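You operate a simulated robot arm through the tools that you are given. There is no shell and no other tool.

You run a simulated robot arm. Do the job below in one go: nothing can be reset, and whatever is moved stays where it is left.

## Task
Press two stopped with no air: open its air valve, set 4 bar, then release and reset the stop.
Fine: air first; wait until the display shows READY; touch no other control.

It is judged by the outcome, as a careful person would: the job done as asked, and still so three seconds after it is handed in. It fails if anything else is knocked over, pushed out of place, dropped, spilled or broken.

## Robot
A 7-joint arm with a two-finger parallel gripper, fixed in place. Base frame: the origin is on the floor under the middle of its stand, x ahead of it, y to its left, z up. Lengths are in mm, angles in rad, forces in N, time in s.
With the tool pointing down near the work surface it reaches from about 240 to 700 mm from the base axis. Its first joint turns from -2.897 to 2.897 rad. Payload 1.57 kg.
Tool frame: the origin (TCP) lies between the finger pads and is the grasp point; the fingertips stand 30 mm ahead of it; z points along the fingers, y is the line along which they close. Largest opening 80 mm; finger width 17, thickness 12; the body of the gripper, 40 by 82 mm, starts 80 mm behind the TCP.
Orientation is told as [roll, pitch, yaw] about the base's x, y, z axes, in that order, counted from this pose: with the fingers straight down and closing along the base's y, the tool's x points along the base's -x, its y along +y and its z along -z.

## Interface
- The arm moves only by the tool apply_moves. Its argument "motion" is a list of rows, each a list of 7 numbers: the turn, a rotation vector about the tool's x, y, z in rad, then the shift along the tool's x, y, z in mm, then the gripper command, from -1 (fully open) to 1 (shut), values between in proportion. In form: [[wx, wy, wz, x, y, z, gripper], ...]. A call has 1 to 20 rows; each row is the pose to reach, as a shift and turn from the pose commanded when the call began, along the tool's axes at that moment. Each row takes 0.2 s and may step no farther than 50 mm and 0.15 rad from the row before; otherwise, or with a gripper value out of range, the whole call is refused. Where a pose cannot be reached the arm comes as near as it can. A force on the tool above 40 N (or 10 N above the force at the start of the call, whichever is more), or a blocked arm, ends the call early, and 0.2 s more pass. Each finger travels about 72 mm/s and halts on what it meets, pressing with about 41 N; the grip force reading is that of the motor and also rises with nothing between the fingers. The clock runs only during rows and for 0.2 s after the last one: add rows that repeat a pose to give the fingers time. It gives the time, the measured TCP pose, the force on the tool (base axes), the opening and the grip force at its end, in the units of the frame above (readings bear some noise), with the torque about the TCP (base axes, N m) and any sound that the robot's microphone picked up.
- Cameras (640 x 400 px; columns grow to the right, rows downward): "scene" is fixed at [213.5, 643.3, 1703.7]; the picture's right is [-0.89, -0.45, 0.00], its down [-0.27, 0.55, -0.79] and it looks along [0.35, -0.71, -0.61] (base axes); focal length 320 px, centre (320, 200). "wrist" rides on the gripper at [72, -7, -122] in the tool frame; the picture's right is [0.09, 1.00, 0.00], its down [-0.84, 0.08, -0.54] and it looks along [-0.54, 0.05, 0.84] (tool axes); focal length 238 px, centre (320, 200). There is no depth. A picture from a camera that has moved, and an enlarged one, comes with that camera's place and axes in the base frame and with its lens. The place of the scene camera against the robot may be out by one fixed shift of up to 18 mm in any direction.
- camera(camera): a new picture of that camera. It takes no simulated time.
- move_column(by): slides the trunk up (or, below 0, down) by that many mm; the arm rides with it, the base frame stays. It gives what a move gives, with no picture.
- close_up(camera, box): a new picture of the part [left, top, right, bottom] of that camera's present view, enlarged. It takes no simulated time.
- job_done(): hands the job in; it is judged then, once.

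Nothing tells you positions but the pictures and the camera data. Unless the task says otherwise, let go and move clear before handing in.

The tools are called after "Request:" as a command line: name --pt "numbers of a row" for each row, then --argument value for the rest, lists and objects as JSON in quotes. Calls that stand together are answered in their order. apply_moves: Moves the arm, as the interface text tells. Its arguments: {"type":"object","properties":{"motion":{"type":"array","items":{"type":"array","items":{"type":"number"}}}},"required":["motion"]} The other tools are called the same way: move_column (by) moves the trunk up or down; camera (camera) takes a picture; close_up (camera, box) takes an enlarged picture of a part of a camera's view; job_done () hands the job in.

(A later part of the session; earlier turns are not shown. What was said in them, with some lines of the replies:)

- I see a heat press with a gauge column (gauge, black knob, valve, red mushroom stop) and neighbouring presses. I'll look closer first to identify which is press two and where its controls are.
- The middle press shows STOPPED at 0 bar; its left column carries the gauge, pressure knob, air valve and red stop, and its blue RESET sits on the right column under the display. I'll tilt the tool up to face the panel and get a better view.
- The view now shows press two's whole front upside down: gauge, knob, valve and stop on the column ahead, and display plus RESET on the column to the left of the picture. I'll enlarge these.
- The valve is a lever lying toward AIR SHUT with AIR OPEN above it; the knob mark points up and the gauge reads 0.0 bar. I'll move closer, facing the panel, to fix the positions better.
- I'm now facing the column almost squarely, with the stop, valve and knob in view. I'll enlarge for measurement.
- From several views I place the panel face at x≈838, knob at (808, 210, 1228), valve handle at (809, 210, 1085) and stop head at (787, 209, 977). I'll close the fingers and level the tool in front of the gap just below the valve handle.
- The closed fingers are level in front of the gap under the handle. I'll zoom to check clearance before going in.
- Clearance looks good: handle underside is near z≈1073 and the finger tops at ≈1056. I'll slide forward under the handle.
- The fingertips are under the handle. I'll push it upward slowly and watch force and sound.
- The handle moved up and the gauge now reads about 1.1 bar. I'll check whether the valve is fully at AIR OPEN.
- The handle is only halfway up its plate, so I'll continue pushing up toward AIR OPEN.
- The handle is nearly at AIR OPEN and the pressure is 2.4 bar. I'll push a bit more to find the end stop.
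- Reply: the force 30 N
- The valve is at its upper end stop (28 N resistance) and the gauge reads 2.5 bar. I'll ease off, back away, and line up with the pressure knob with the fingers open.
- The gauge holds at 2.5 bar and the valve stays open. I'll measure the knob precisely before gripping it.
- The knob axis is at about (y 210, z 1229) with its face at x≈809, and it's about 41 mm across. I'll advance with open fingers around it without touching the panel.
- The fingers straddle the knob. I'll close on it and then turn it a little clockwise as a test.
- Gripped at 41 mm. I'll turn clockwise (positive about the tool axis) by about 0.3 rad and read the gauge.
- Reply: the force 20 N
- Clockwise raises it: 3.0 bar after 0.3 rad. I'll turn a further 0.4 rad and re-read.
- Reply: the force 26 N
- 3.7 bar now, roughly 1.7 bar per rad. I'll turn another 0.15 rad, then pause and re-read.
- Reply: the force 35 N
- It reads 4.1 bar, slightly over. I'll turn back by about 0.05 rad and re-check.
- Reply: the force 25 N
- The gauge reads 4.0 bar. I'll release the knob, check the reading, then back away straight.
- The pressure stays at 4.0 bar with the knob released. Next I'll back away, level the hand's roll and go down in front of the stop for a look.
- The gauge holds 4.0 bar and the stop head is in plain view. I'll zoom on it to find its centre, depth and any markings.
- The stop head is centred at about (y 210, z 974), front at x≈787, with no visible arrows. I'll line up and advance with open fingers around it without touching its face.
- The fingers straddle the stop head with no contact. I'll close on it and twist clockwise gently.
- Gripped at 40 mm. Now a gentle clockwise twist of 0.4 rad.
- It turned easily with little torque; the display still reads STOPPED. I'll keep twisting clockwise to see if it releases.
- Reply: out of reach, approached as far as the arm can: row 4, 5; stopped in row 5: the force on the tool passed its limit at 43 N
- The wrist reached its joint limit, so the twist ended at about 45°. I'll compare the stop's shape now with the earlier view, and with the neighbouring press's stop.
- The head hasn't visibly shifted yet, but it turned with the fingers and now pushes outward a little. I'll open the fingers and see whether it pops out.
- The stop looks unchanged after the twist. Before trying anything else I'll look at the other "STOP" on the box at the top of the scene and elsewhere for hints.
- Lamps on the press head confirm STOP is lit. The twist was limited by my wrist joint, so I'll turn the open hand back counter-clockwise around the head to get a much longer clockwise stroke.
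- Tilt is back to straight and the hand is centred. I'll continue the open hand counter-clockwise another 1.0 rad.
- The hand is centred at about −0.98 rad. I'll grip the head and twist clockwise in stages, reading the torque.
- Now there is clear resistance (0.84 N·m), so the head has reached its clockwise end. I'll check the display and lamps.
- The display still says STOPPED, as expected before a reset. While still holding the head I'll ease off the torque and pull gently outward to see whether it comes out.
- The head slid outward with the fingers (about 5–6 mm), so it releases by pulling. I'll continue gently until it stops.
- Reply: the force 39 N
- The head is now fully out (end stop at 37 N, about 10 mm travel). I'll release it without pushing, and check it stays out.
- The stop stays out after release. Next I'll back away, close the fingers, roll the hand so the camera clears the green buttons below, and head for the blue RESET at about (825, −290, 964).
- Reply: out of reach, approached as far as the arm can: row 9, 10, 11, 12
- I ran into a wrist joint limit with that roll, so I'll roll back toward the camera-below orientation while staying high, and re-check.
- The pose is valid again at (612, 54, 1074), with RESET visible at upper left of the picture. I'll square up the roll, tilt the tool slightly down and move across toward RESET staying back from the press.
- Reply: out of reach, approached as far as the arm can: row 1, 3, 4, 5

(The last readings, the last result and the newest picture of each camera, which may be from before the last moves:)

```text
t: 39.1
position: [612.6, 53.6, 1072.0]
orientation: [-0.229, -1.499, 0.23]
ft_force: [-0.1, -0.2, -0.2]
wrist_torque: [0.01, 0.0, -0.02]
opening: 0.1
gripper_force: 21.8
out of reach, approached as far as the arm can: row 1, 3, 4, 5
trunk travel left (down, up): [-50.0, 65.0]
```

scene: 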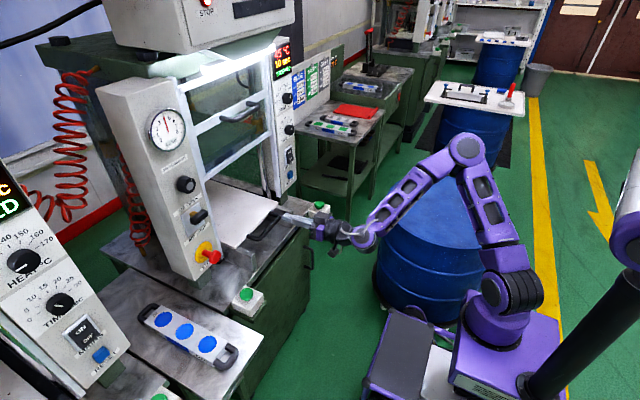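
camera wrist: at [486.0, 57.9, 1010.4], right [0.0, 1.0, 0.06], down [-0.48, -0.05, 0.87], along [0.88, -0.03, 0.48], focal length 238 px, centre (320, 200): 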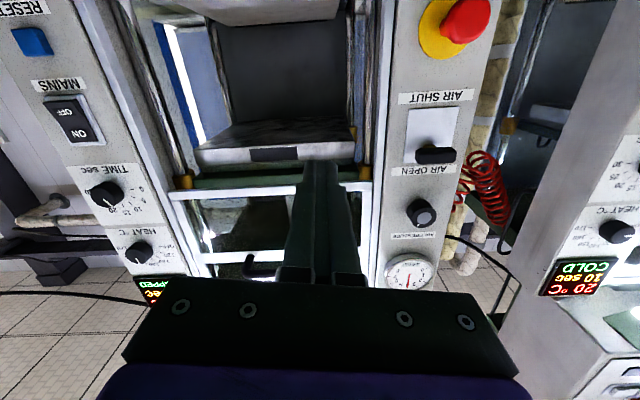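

The level tool is too close to the base here for the wrist. Tilting the tool downward should free it, so I'll do that first and then move across.

Request:
apply_moves --pt "0 0.12 0 0 0 0 1" --pt "0 0.24 0 0 0 0 1" --pt "0 0.36 0 0 0 0 1" --pt "0 0.45 0 0 0 0 1"

Request:
camera --camera "wrist"

```text
t: 40.1
position: [609.6, 52.3, 1072.9]
orientation: [-0.031, -1.052, 0.031]
ft_force: [-0.8, -0.2, -0.6]
wrist_torque: [0.01, 0.01, 0.04]
opening: 0.0
gripper_force: 21.5
trunk travel left (down, up): [-50.0, 65.0]
```

```text
taken
camera wrist: at [470.1, 46.2, 1072.1], right [-0.05, 0.99, -0.1], down [-0.06, 0.09, 0.99], along [1.0, 0.05, 0.05], focal length 238 px, centre (320, 200)
```

wrist: 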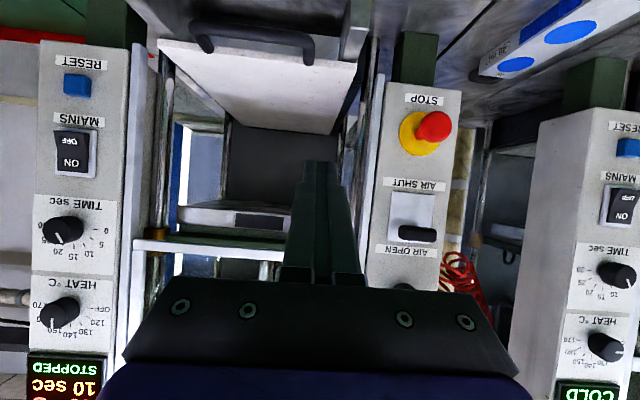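

Now the view is clear and the tool is free. I'll move across in −y to line up in front of RESET, staying well back.

Request:
apply_moves --pt "0 0 0 0 -40 0 1" --pt "0 0 0 0 -85 0 1" --pt "0 0 0 0 -130 0 1" --pt "0 0 0 0 -175 0 1" --pt "0 0 0 0 -220 0 1" --pt "0 0 0 0 -265 0 1" --pt "0 0 0 0 -305 0 1" --pt "0 0 0 0 -342 0 1"

Request:
camera --camera "wrist"

Request:
camera --camera "scene"

```text
t: 41.9
position: [611.4, -284.7, 1078.5]
orientation: [-0.031, -1.054, 0.027]
ft_force: [-0.6, 0.6, 0.2]
wrist_torque: [-0.01, -0.03, -0.02]
opening: 0.4
gripper_force: 21.1
trunk travel left (down, up): [-50.0, 65.0]
```

```text
taken
camera wrist: at [471.2, -291.3, 1077.3], right [-0.05, 0.99, -0.1], down [-0.06, 0.09, 0.99], along [1.0, 0.05, 0.05], focal length 238 px, centre (320, 200)
```

wrist: 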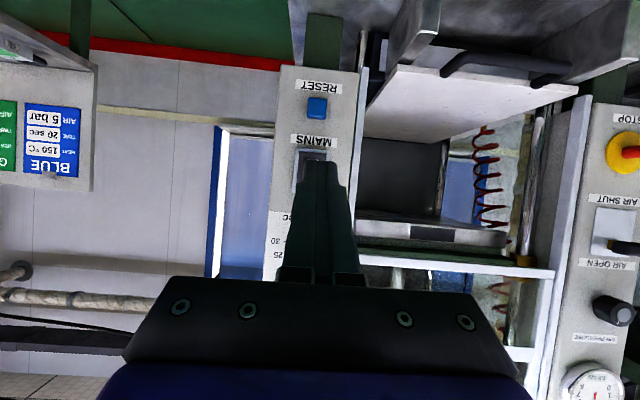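

```text
taken
```

scene: 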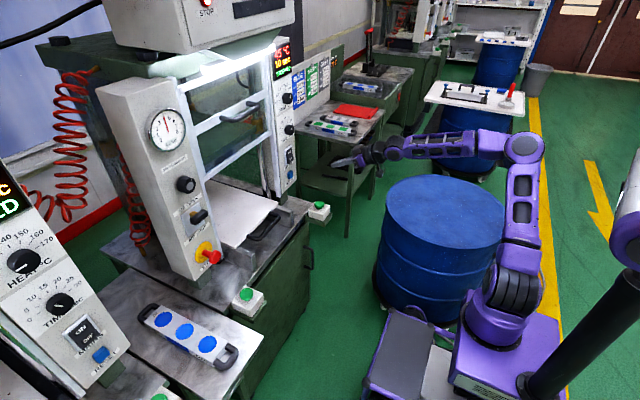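

RESET is straight ahead slightly below the fingers in the world (above in the picture). I'll zoom to measure it.

Request:
close_up --camera "wrist" --box '[270, 60, 370, 140]'

Request:
close_up --camera "scene" --box '[260, 130, 340, 230]'

```text
5.00 times, centred on (320, 100) of wrist
camera zoom: at [471.2, -291.3, 1077.3], right [-0.05, 0.99, -0.1], down [-0.06, 0.09, 0.99], along [1.0, 0.05, 0.05], focal length 1192 px, centre (320, 700)
```

zoom: 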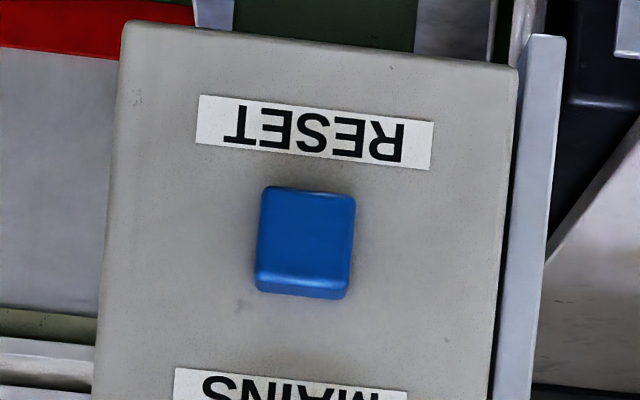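

```text
4.00 times, centred on (300, 180) of scene
camera zoom: at [213.5, 643.3, 1703.7], right [-0.89, -0.45, 0.0], down [-0.27, 0.55, -0.79], along [0.35, -0.71, -0.61], focal length 1281 px, centre (400, 280)
```

zoom: 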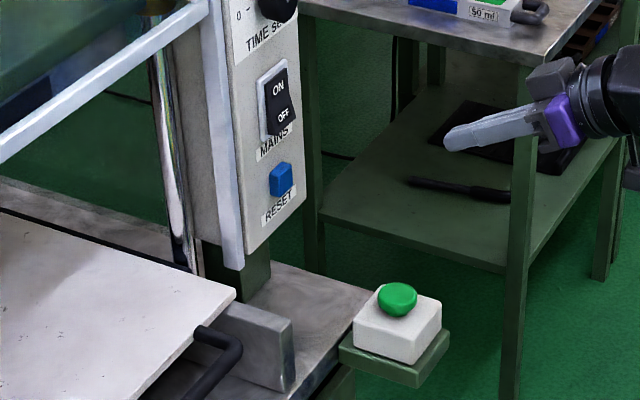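

RESET centre is at about (820, −290, 963), well away from MAINS above it and the green button below. I'll approach to a point about 35 mm in front of it.

Request:
apply_moves --pt "0 0 0 5 -1 35 1" --pt "0 0 0 10 -2 70 1" --pt "0 0 0 15 -3 105 1" --pt "0 0 0 20 -3.5 140 1" --pt "0 0 0 25.4 -4 173.8 1"

Request:
camera --camera "wrist"

Request:
close_up --camera "scene" --box '[260, 130, 340, 230]'

```text
t: 43.1
position: [751.5, -294.3, 972.9]
orientation: [-0.033, -1.055, 0.032]
ft_force: [0.0, -0.8, 0.4]
wrist_torque: [-0.01, 0.01, 0.01]
opening: 0.0
gripper_force: 21.5
trunk travel left (down, up): [-50.0, 65.0]
```

```text
taken
camera wrist: at [610.0, -300.2, 971.8], right [-0.05, 0.99, -0.1], down [-0.06, 0.09, 0.99], along [1.0, 0.05, 0.05], focal length 238 px, centre (320, 200)
```

wrist: 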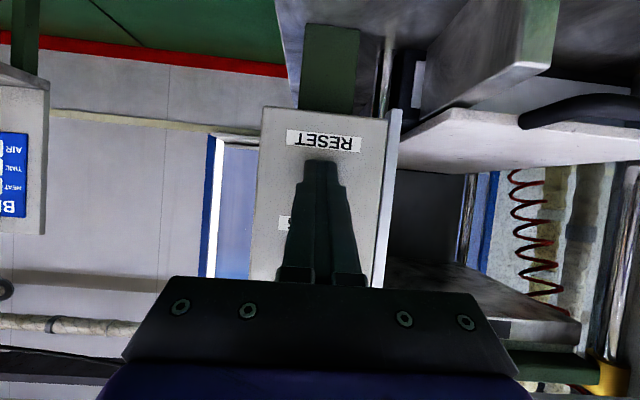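

```text
4.00 times, centred on (300, 180) of scene
camera zoom: at [213.5, 643.3, 1703.7], right [-0.89, -0.45, 0.0], down [-0.27, 0.55, -0.79], along [0.35, -0.71, -0.61], focal length 1281 px, centre (400, 280)
```

zoom: 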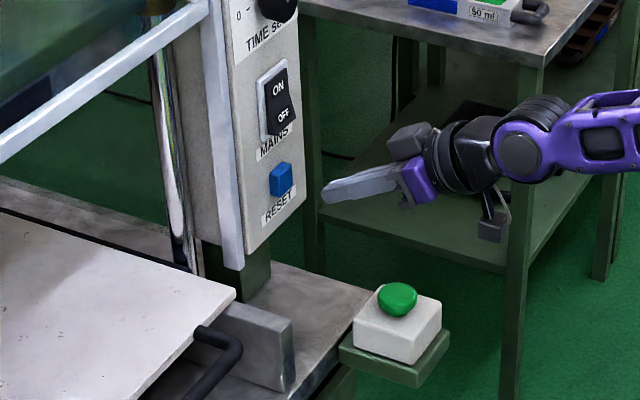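

The fingertips are in line with RESET. I'll push forward horizontally in small steps until I feel it.

Request:
apply_moves --pt "0 0 0 -6.4 1 13.6 1" --pt "0 0 0 -11.2 2 25.9 1" --pt "0 0 0 -14.2 2 31.1 1" --pt "0 0 0 -16.2 2 34.6 1"

Request:
close_up --camera "scene" --box '[260, 130, 340, 230]'

Request:
close_up --camera "scene" --box '[265, 30, 305, 80]'

```text
t: 44.1
position: [787.9, -291.1, 970.5]
orientation: [-0.032, -1.055, 0.031]
ft_force: [0.5, -0.4, -0.5]
wrist_torque: [-0.03, 0.01, 0.0]
opening: 0.0
gripper_force: 21.0
trunk travel left (down, up): [-50.0, 65.0]
```

```text
4.00 times, centred on (300, 180) of scene
camera zoom: at [213.5, 643.3, 1703.7], right [-0.89, -0.45, 0.0], down [-0.27, 0.55, -0.79], along [0.35, -0.71, -0.61], focal length 1281 px, centre (400, 280)
```

zoom: 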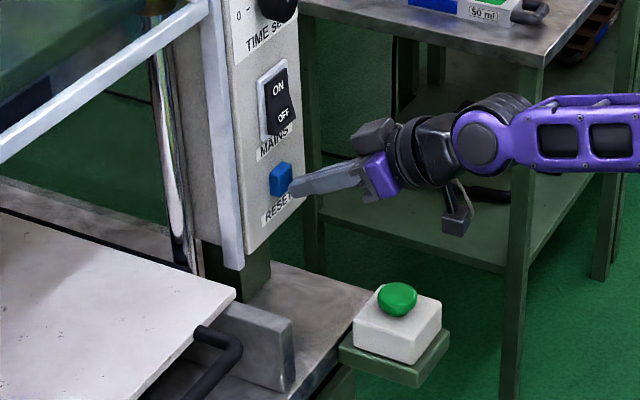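

```text
8.00 times, centred on (285, 55) of scene
camera zoom: at [213.5, 643.3, 1703.7], right [-0.89, -0.45, 0.0], down [-0.27, 0.55, -0.79], along [0.35, -0.71, -0.61], focal length 2561 px, centre (600, 1360)
```

zoom: 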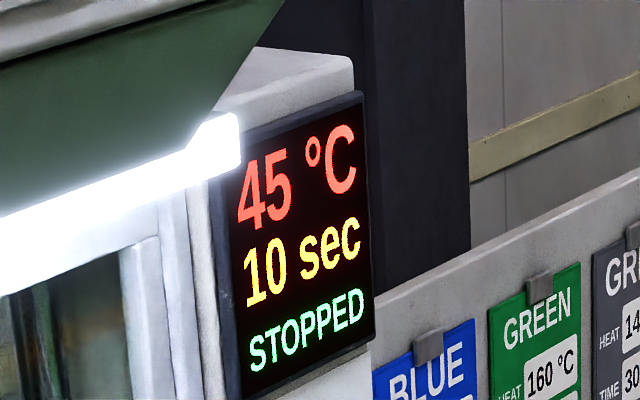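

The fingertip is just short of the button and no contact yet. I'll push a few more millimetres.

Request:
apply_moves --pt "0 0 0 -1.5 0 2.6 1" --pt "0 0 0 -3 0 5.2 1" --pt "0 0 0 -4.4 0 7.8 1" --pt "0 0 0 -4.4 0 7.8 1"

Request:
close_up --camera "scene" --box '[265, 30, 305, 80]'

Request:
close_up --camera "scene" --box '[270, 150, 310, 200]'

```text
t: 45.1
position: [795.9, -292.1, 969.0]
orientation: [-0.031, -1.054, 0.031]
ft_force: [-1.8, 0.5, 0.2]
wrist_torque: [-0.02, 0.0, 0.01]
opening: 0.0
gripper_force: 22.1
trunk travel left (down, up): [-50.0, 65.0]
heard: click
```

```text
8.00 times, centred on (285, 55) of scene
camera zoom: at [213.5, 643.3, 1703.7], right [-0.89, -0.45, 0.0], down [-0.27, 0.55, -0.79], along [0.35, -0.71, -0.61], focal length 2561 px, centre (600, 1360)
```

zoom: 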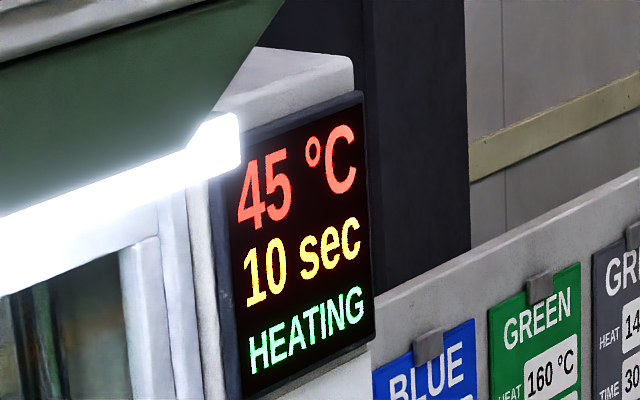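

```text
8.00 times, centred on (290, 175) of scene
camera zoom: at [213.5, 643.3, 1703.7], right [-0.89, -0.45, 0.0], down [-0.27, 0.55, -0.79], along [0.35, -0.71, -0.61], focal length 2561 px, centre (560, 400)
```

zoom: 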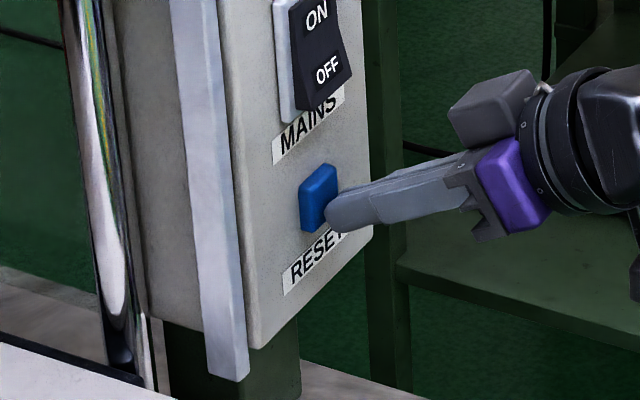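

A click was heard and the display changed to HEATING. I'll back away from the button and wait for READY.

Request:
apply_moves --pt "0 0 0 9.9 0 -17.4 1" --pt "0 0 0 24.7 0 -43.5 1" --pt "0 0 0 44.5 0 -78.3 1" --pt "0 0 0 64.2 0 -113 1" --pt "0 0 0 35 0 -130 1" --pt "0 0 0 5 0 -147 1" --pt "0 0 0 -22.8 0 -162.5 1" --pt "0 0 0 -22.8 0 -162.5 1"

Request:
camera --camera "scene"

Request:
close_up --camera "scene" --box '[265, 30, 305, 80]'

Request:
close_up --camera "scene" --box '[130, 90, 290, 290]'

```text
t: 46.9
position: [669.5, -291.0, 1070.2]
orientation: [-0.032, -1.054, 0.03]
ft_force: [0.4, 0.8, 0.3]
wrist_torque: [0.02, 0.0, 0.0]
opening: 0.1
gripper_force: 21.0
trunk travel left (down, up): [-50.0, 65.0]
```

```text
taken
```

scene: 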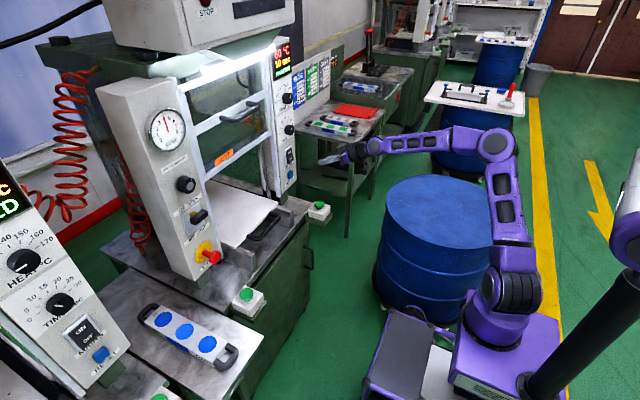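

```text
8.00 times, centred on (285, 55) of scene
camera zoom: at [213.5, 643.3, 1703.7], right [-0.89, -0.45, 0.0], down [-0.27, 0.55, -0.79], along [0.35, -0.71, -0.61], focal length 2561 px, centre (600, 1360)
```

zoom: 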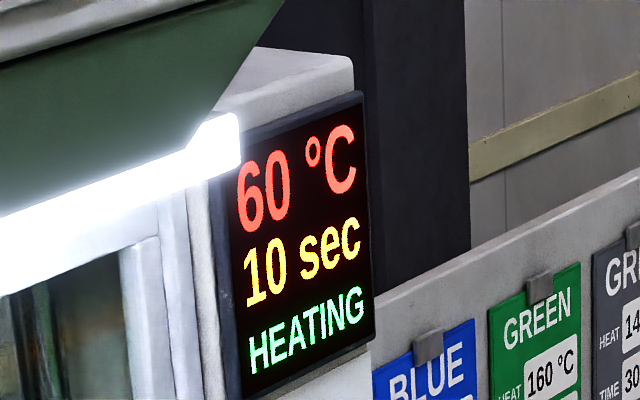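

```text
2.00 times, centred on (210, 190) of scene
camera zoom: at [213.5, 643.3, 1703.7], right [-0.89, -0.45, 0.0], down [-0.27, 0.55, -0.79], along [0.35, -0.71, -0.61], focal length 640 px, centre (540, 220)
```

zoom: 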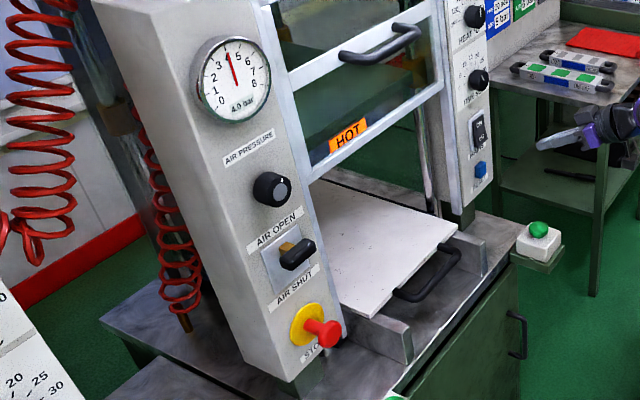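

The press is heating (60 °C, rising), the gauge holds 4.0 bar and the stop stays out. I'll wait in place.

Request:
apply_moves --pt "0 0 0 0 0 0 1" --pt "0 0 0 0 0 0 1" --pt "0 0 0 0 0 0 1" --pt "0 0 0 0 0 0 1" --pt "0 0 0 0 0 0 1" --pt "0 0 0 0 0 0 1" --pt "0 0 0 0 0 0 1" --pt "0 0 0 0 0 0 1" --pt "0 0 0 0 0 0 1" --pt "0 0 0 0 0 0 1" --pt "0 0 0 0 0 0 1" --pt "0 0 0 0 0 0 1" --pt "0 0 0 0 0 0 1" --pt "0 0 0 0 0 0 1" --pt "0 0 0 0 0 0 1" --pt "0 0 0 0 0 0 1" --pt "0 0 0 0 0 0 1" --pt "0 0 0 0 0 0 1" --pt "0 0 0 0 0 0 1" --pt "0 0 0 0 0 0 1"

Request:
close_up --camera "scene" --box '[265, 30, 305, 80]'

```text
t: 51.1
position: [669.8, -292.5, 1071.1]
orientation: [-0.032, -1.053, 0.031]
ft_force: [-0.1, 0.1, -0.7]
wrist_torque: [0.03, 0.01, 0.01]
opening: 0.0
gripper_force: 21.3
trunk travel left (down, up): [-50.0, 65.0]
```

```text
8.00 times, centred on (285, 55) of scene
camera zoom: at [213.5, 643.3, 1703.7], right [-0.89, -0.45, 0.0], down [-0.27, 0.55, -0.79], along [0.35, -0.71, -0.61], focal length 2561 px, centre (600, 1360)
```

zoom: 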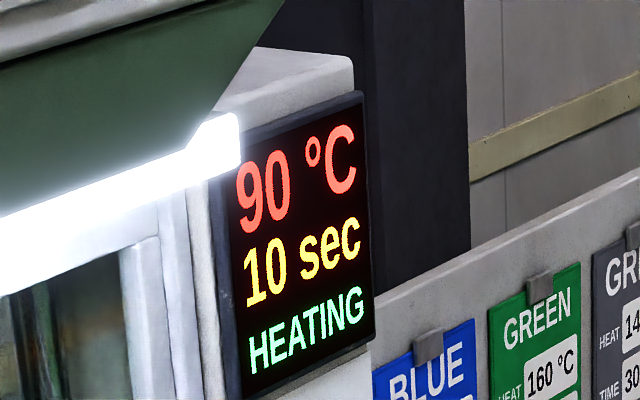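

It's at 90 °C and still HEATING. I'll keep waiting without touching anything.

Request:
apply_moves --pt "0 0 0 0 0 0 1" --pt "0 0 0 0 0 0 1" --pt "0 0 0 0 0 0 1" --pt "0 0 0 0 0 0 1" --pt "0 0 0 0 0 0 1" --pt "0 0 0 0 0 0 1" --pt "0 0 0 0 0 0 1" --pt "0 0 0 0 0 0 1" --pt "0 0 0 0 0 0 1" --pt "0 0 0 0 0 0 1" --pt "0 0 0 0 0 0 1" --pt "0 0 0 0 0 0 1" --pt "0 0 0 0 0 0 1" --pt "0 0 0 0 0 0 1" --pt "0 0 0 0 0 0 1" --pt "0 0 0 0 0 0 1" --pt "0 0 0 0 0 0 1" --pt "0 0 0 0 0 0 1" --pt "0 0 0 0 0 0 1" --pt "0 0 0 0 0 0 1"

Request:
close_up --camera "scene" --box '[265, 30, 305, 80]'

```text
t: 55.3
position: [668.9, -291.3, 1071.3]
orientation: [-0.034, -1.054, 0.031]
ft_force: [0.1, 0.1, -0.3]
wrist_torque: [0.0, -0.03, 0.02]
opening: 0.1
gripper_force: 21.4
trunk travel left (down, up): [-50.0, 65.0]
```

```text
8.00 times, centred on (285, 55) of scene
camera zoom: at [213.5, 643.3, 1703.7], right [-0.89, -0.45, 0.0], down [-0.27, 0.55, -0.79], along [0.35, -0.71, -0.61], focal length 2561 px, centre (600, 1360)
```

zoom: 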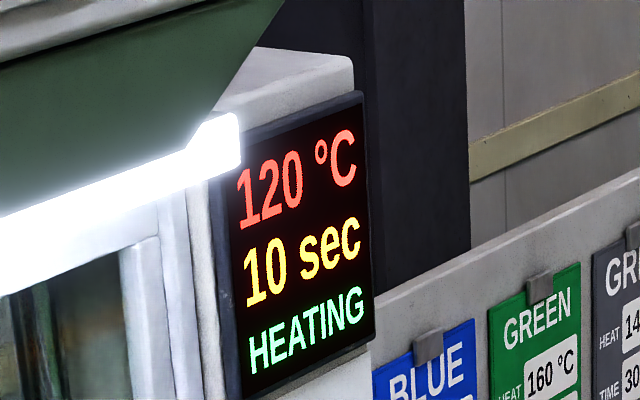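

Now 120 °C and still HEATING; I'll keep waiting.

Request:
apply_moves --pt "0 0 0 0 0 0 1" --pt "0 0 0 0 0 0 1" --pt "0 0 0 0 0 0 1" --pt "0 0 0 0 0 0 1" --pt "0 0 0 0 0 0 1" --pt "0 0 0 0 0 0 1" --pt "0 0 0 0 0 0 1" --pt "0 0 0 0 0 0 1" --pt "0 0 0 0 0 0 1" --pt "0 0 0 0 0 0 1" --pt "0 0 0 0 0 0 1" --pt "0 0 0 0 0 0 1" --pt "0 0 0 0 0 0 1" --pt "0 0 0 0 0 0 1" --pt "0 0 0 0 0 0 1" --pt "0 0 0 0 0 0 1" --pt "0 0 0 0 0 0 1" --pt "0 0 0 0 0 0 1" --pt "0 0 0 0 0 0 1" --pt "0 0 0 0 0 0 1"

Request:
close_up --camera "scene" --box '[265, 30, 305, 80]'

```text
t: 59.5
position: [668.8, -291.7, 1070.2]
orientation: [-0.034, -1.054, 0.03]
ft_force: [-0.8, -0.5, 0.5]
wrist_torque: [0.0, -0.05, -0.05]
opening: 0.0
gripper_force: 21.7
trunk travel left (down, up): [-50.0, 65.0]
```

```text
8.00 times, centred on (285, 55) of scene
camera zoom: at [213.5, 643.3, 1703.7], right [-0.89, -0.45, 0.0], down [-0.27, 0.55, -0.79], along [0.35, -0.71, -0.61], focal length 2561 px, centre (600, 1360)
```

zoom: 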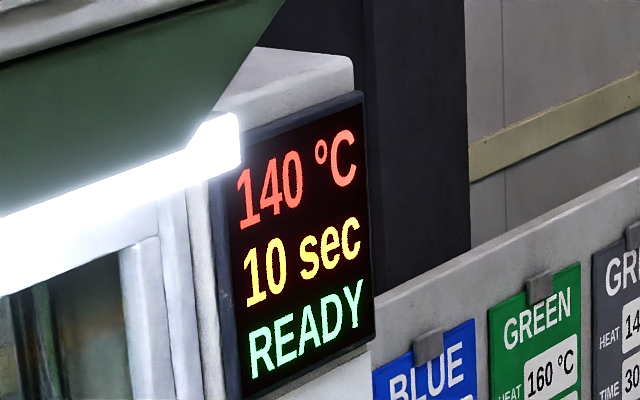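

The display shows READY at 140 °C. I'll do a last check of the gauge, valve, stop and lamps before handing in.

Request:
close_up --camera "scene" --box '[130, 90, 290, 290]'

Request:
close_up --camera "scene" --box '[140, 95, 200, 155]'

Request:
close_up --camera "scene" --box '[90, 0, 300, 60]'

Request:
camera --camera "scene"

```text
2.00 times, centred on (210, 190) of scene
camera zoom: at [213.5, 643.3, 1703.7], right [-0.89, -0.45, 0.0], down [-0.27, 0.55, -0.79], along [0.35, -0.71, -0.61], focal length 640 px, centre (540, 220)
```

zoom: 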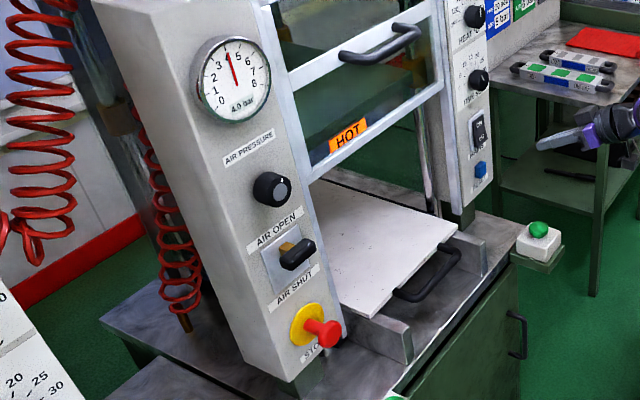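

```text
6.67 times, centred on (170, 125) of scene
camera zoom: at [213.5, 643.3, 1703.7], right [-0.89, -0.45, 0.0], down [-0.27, 0.55, -0.79], along [0.35, -0.71, -0.61], focal length 2134 px, centre (1320, 700)
```

zoom: 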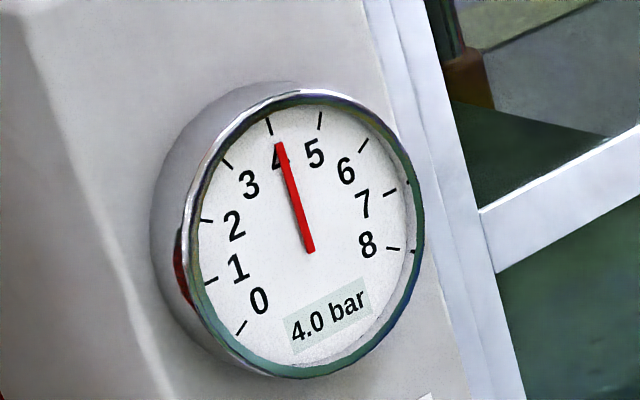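

```text
3.05 times, centred on (195, 30) of scene
camera zoom: at [213.5, 643.3, 1703.7], right [-0.89, -0.45, 0.0], down [-0.27, 0.55, -0.79], along [0.35, -0.71, -0.61], focal length 976 px, centre (701, 718)
```

zoom: 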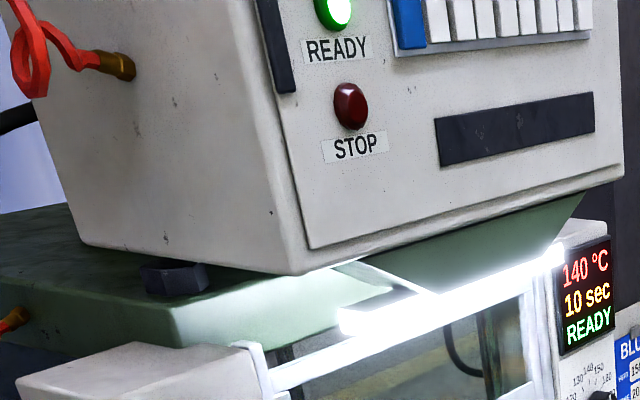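

```text
taken
```

scene: 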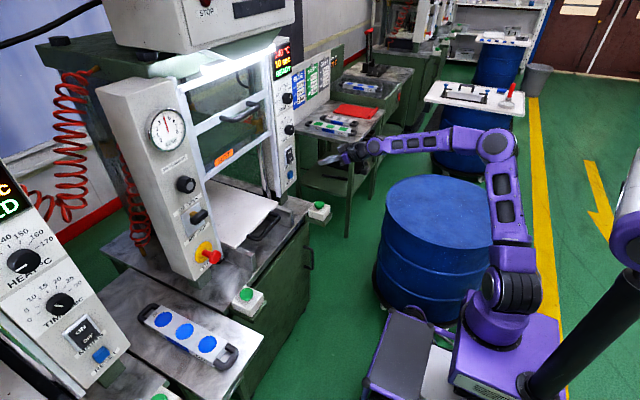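

Everything is as asked: the valve is at AIR OPEN, the gauge reads 4.0 bar, the stop is out, the STOP lamp is off, the READY lamp is lit and the display shows READY. The arm is clear of the press, so I'm handing in.

Request:
job_done

```text
The job is handed in.
```

Press two is running again: its display shows READY at 140 °C, the green READY lamp is lit and the STOP lamp is off.

- **Air:** I pushed the air valve up to AIR OPEN first, until it reached its end stop.
- **Pressure:** I set the knob so the gauge reads 4.0 bar, and it was still at 4.0 bar just before I handed in.
- **Stop:** Turning the red stop button did not release it; pulling it out did. It stayed out when I let go.
- **Reset:** I pressed the blue RESET once. There was a click, the display went from STOPPED to HEATING, and it reached READY about 14 seconds later.

I touched no other controls, and nothing was knocked or moved. The arm is backed away from the press.
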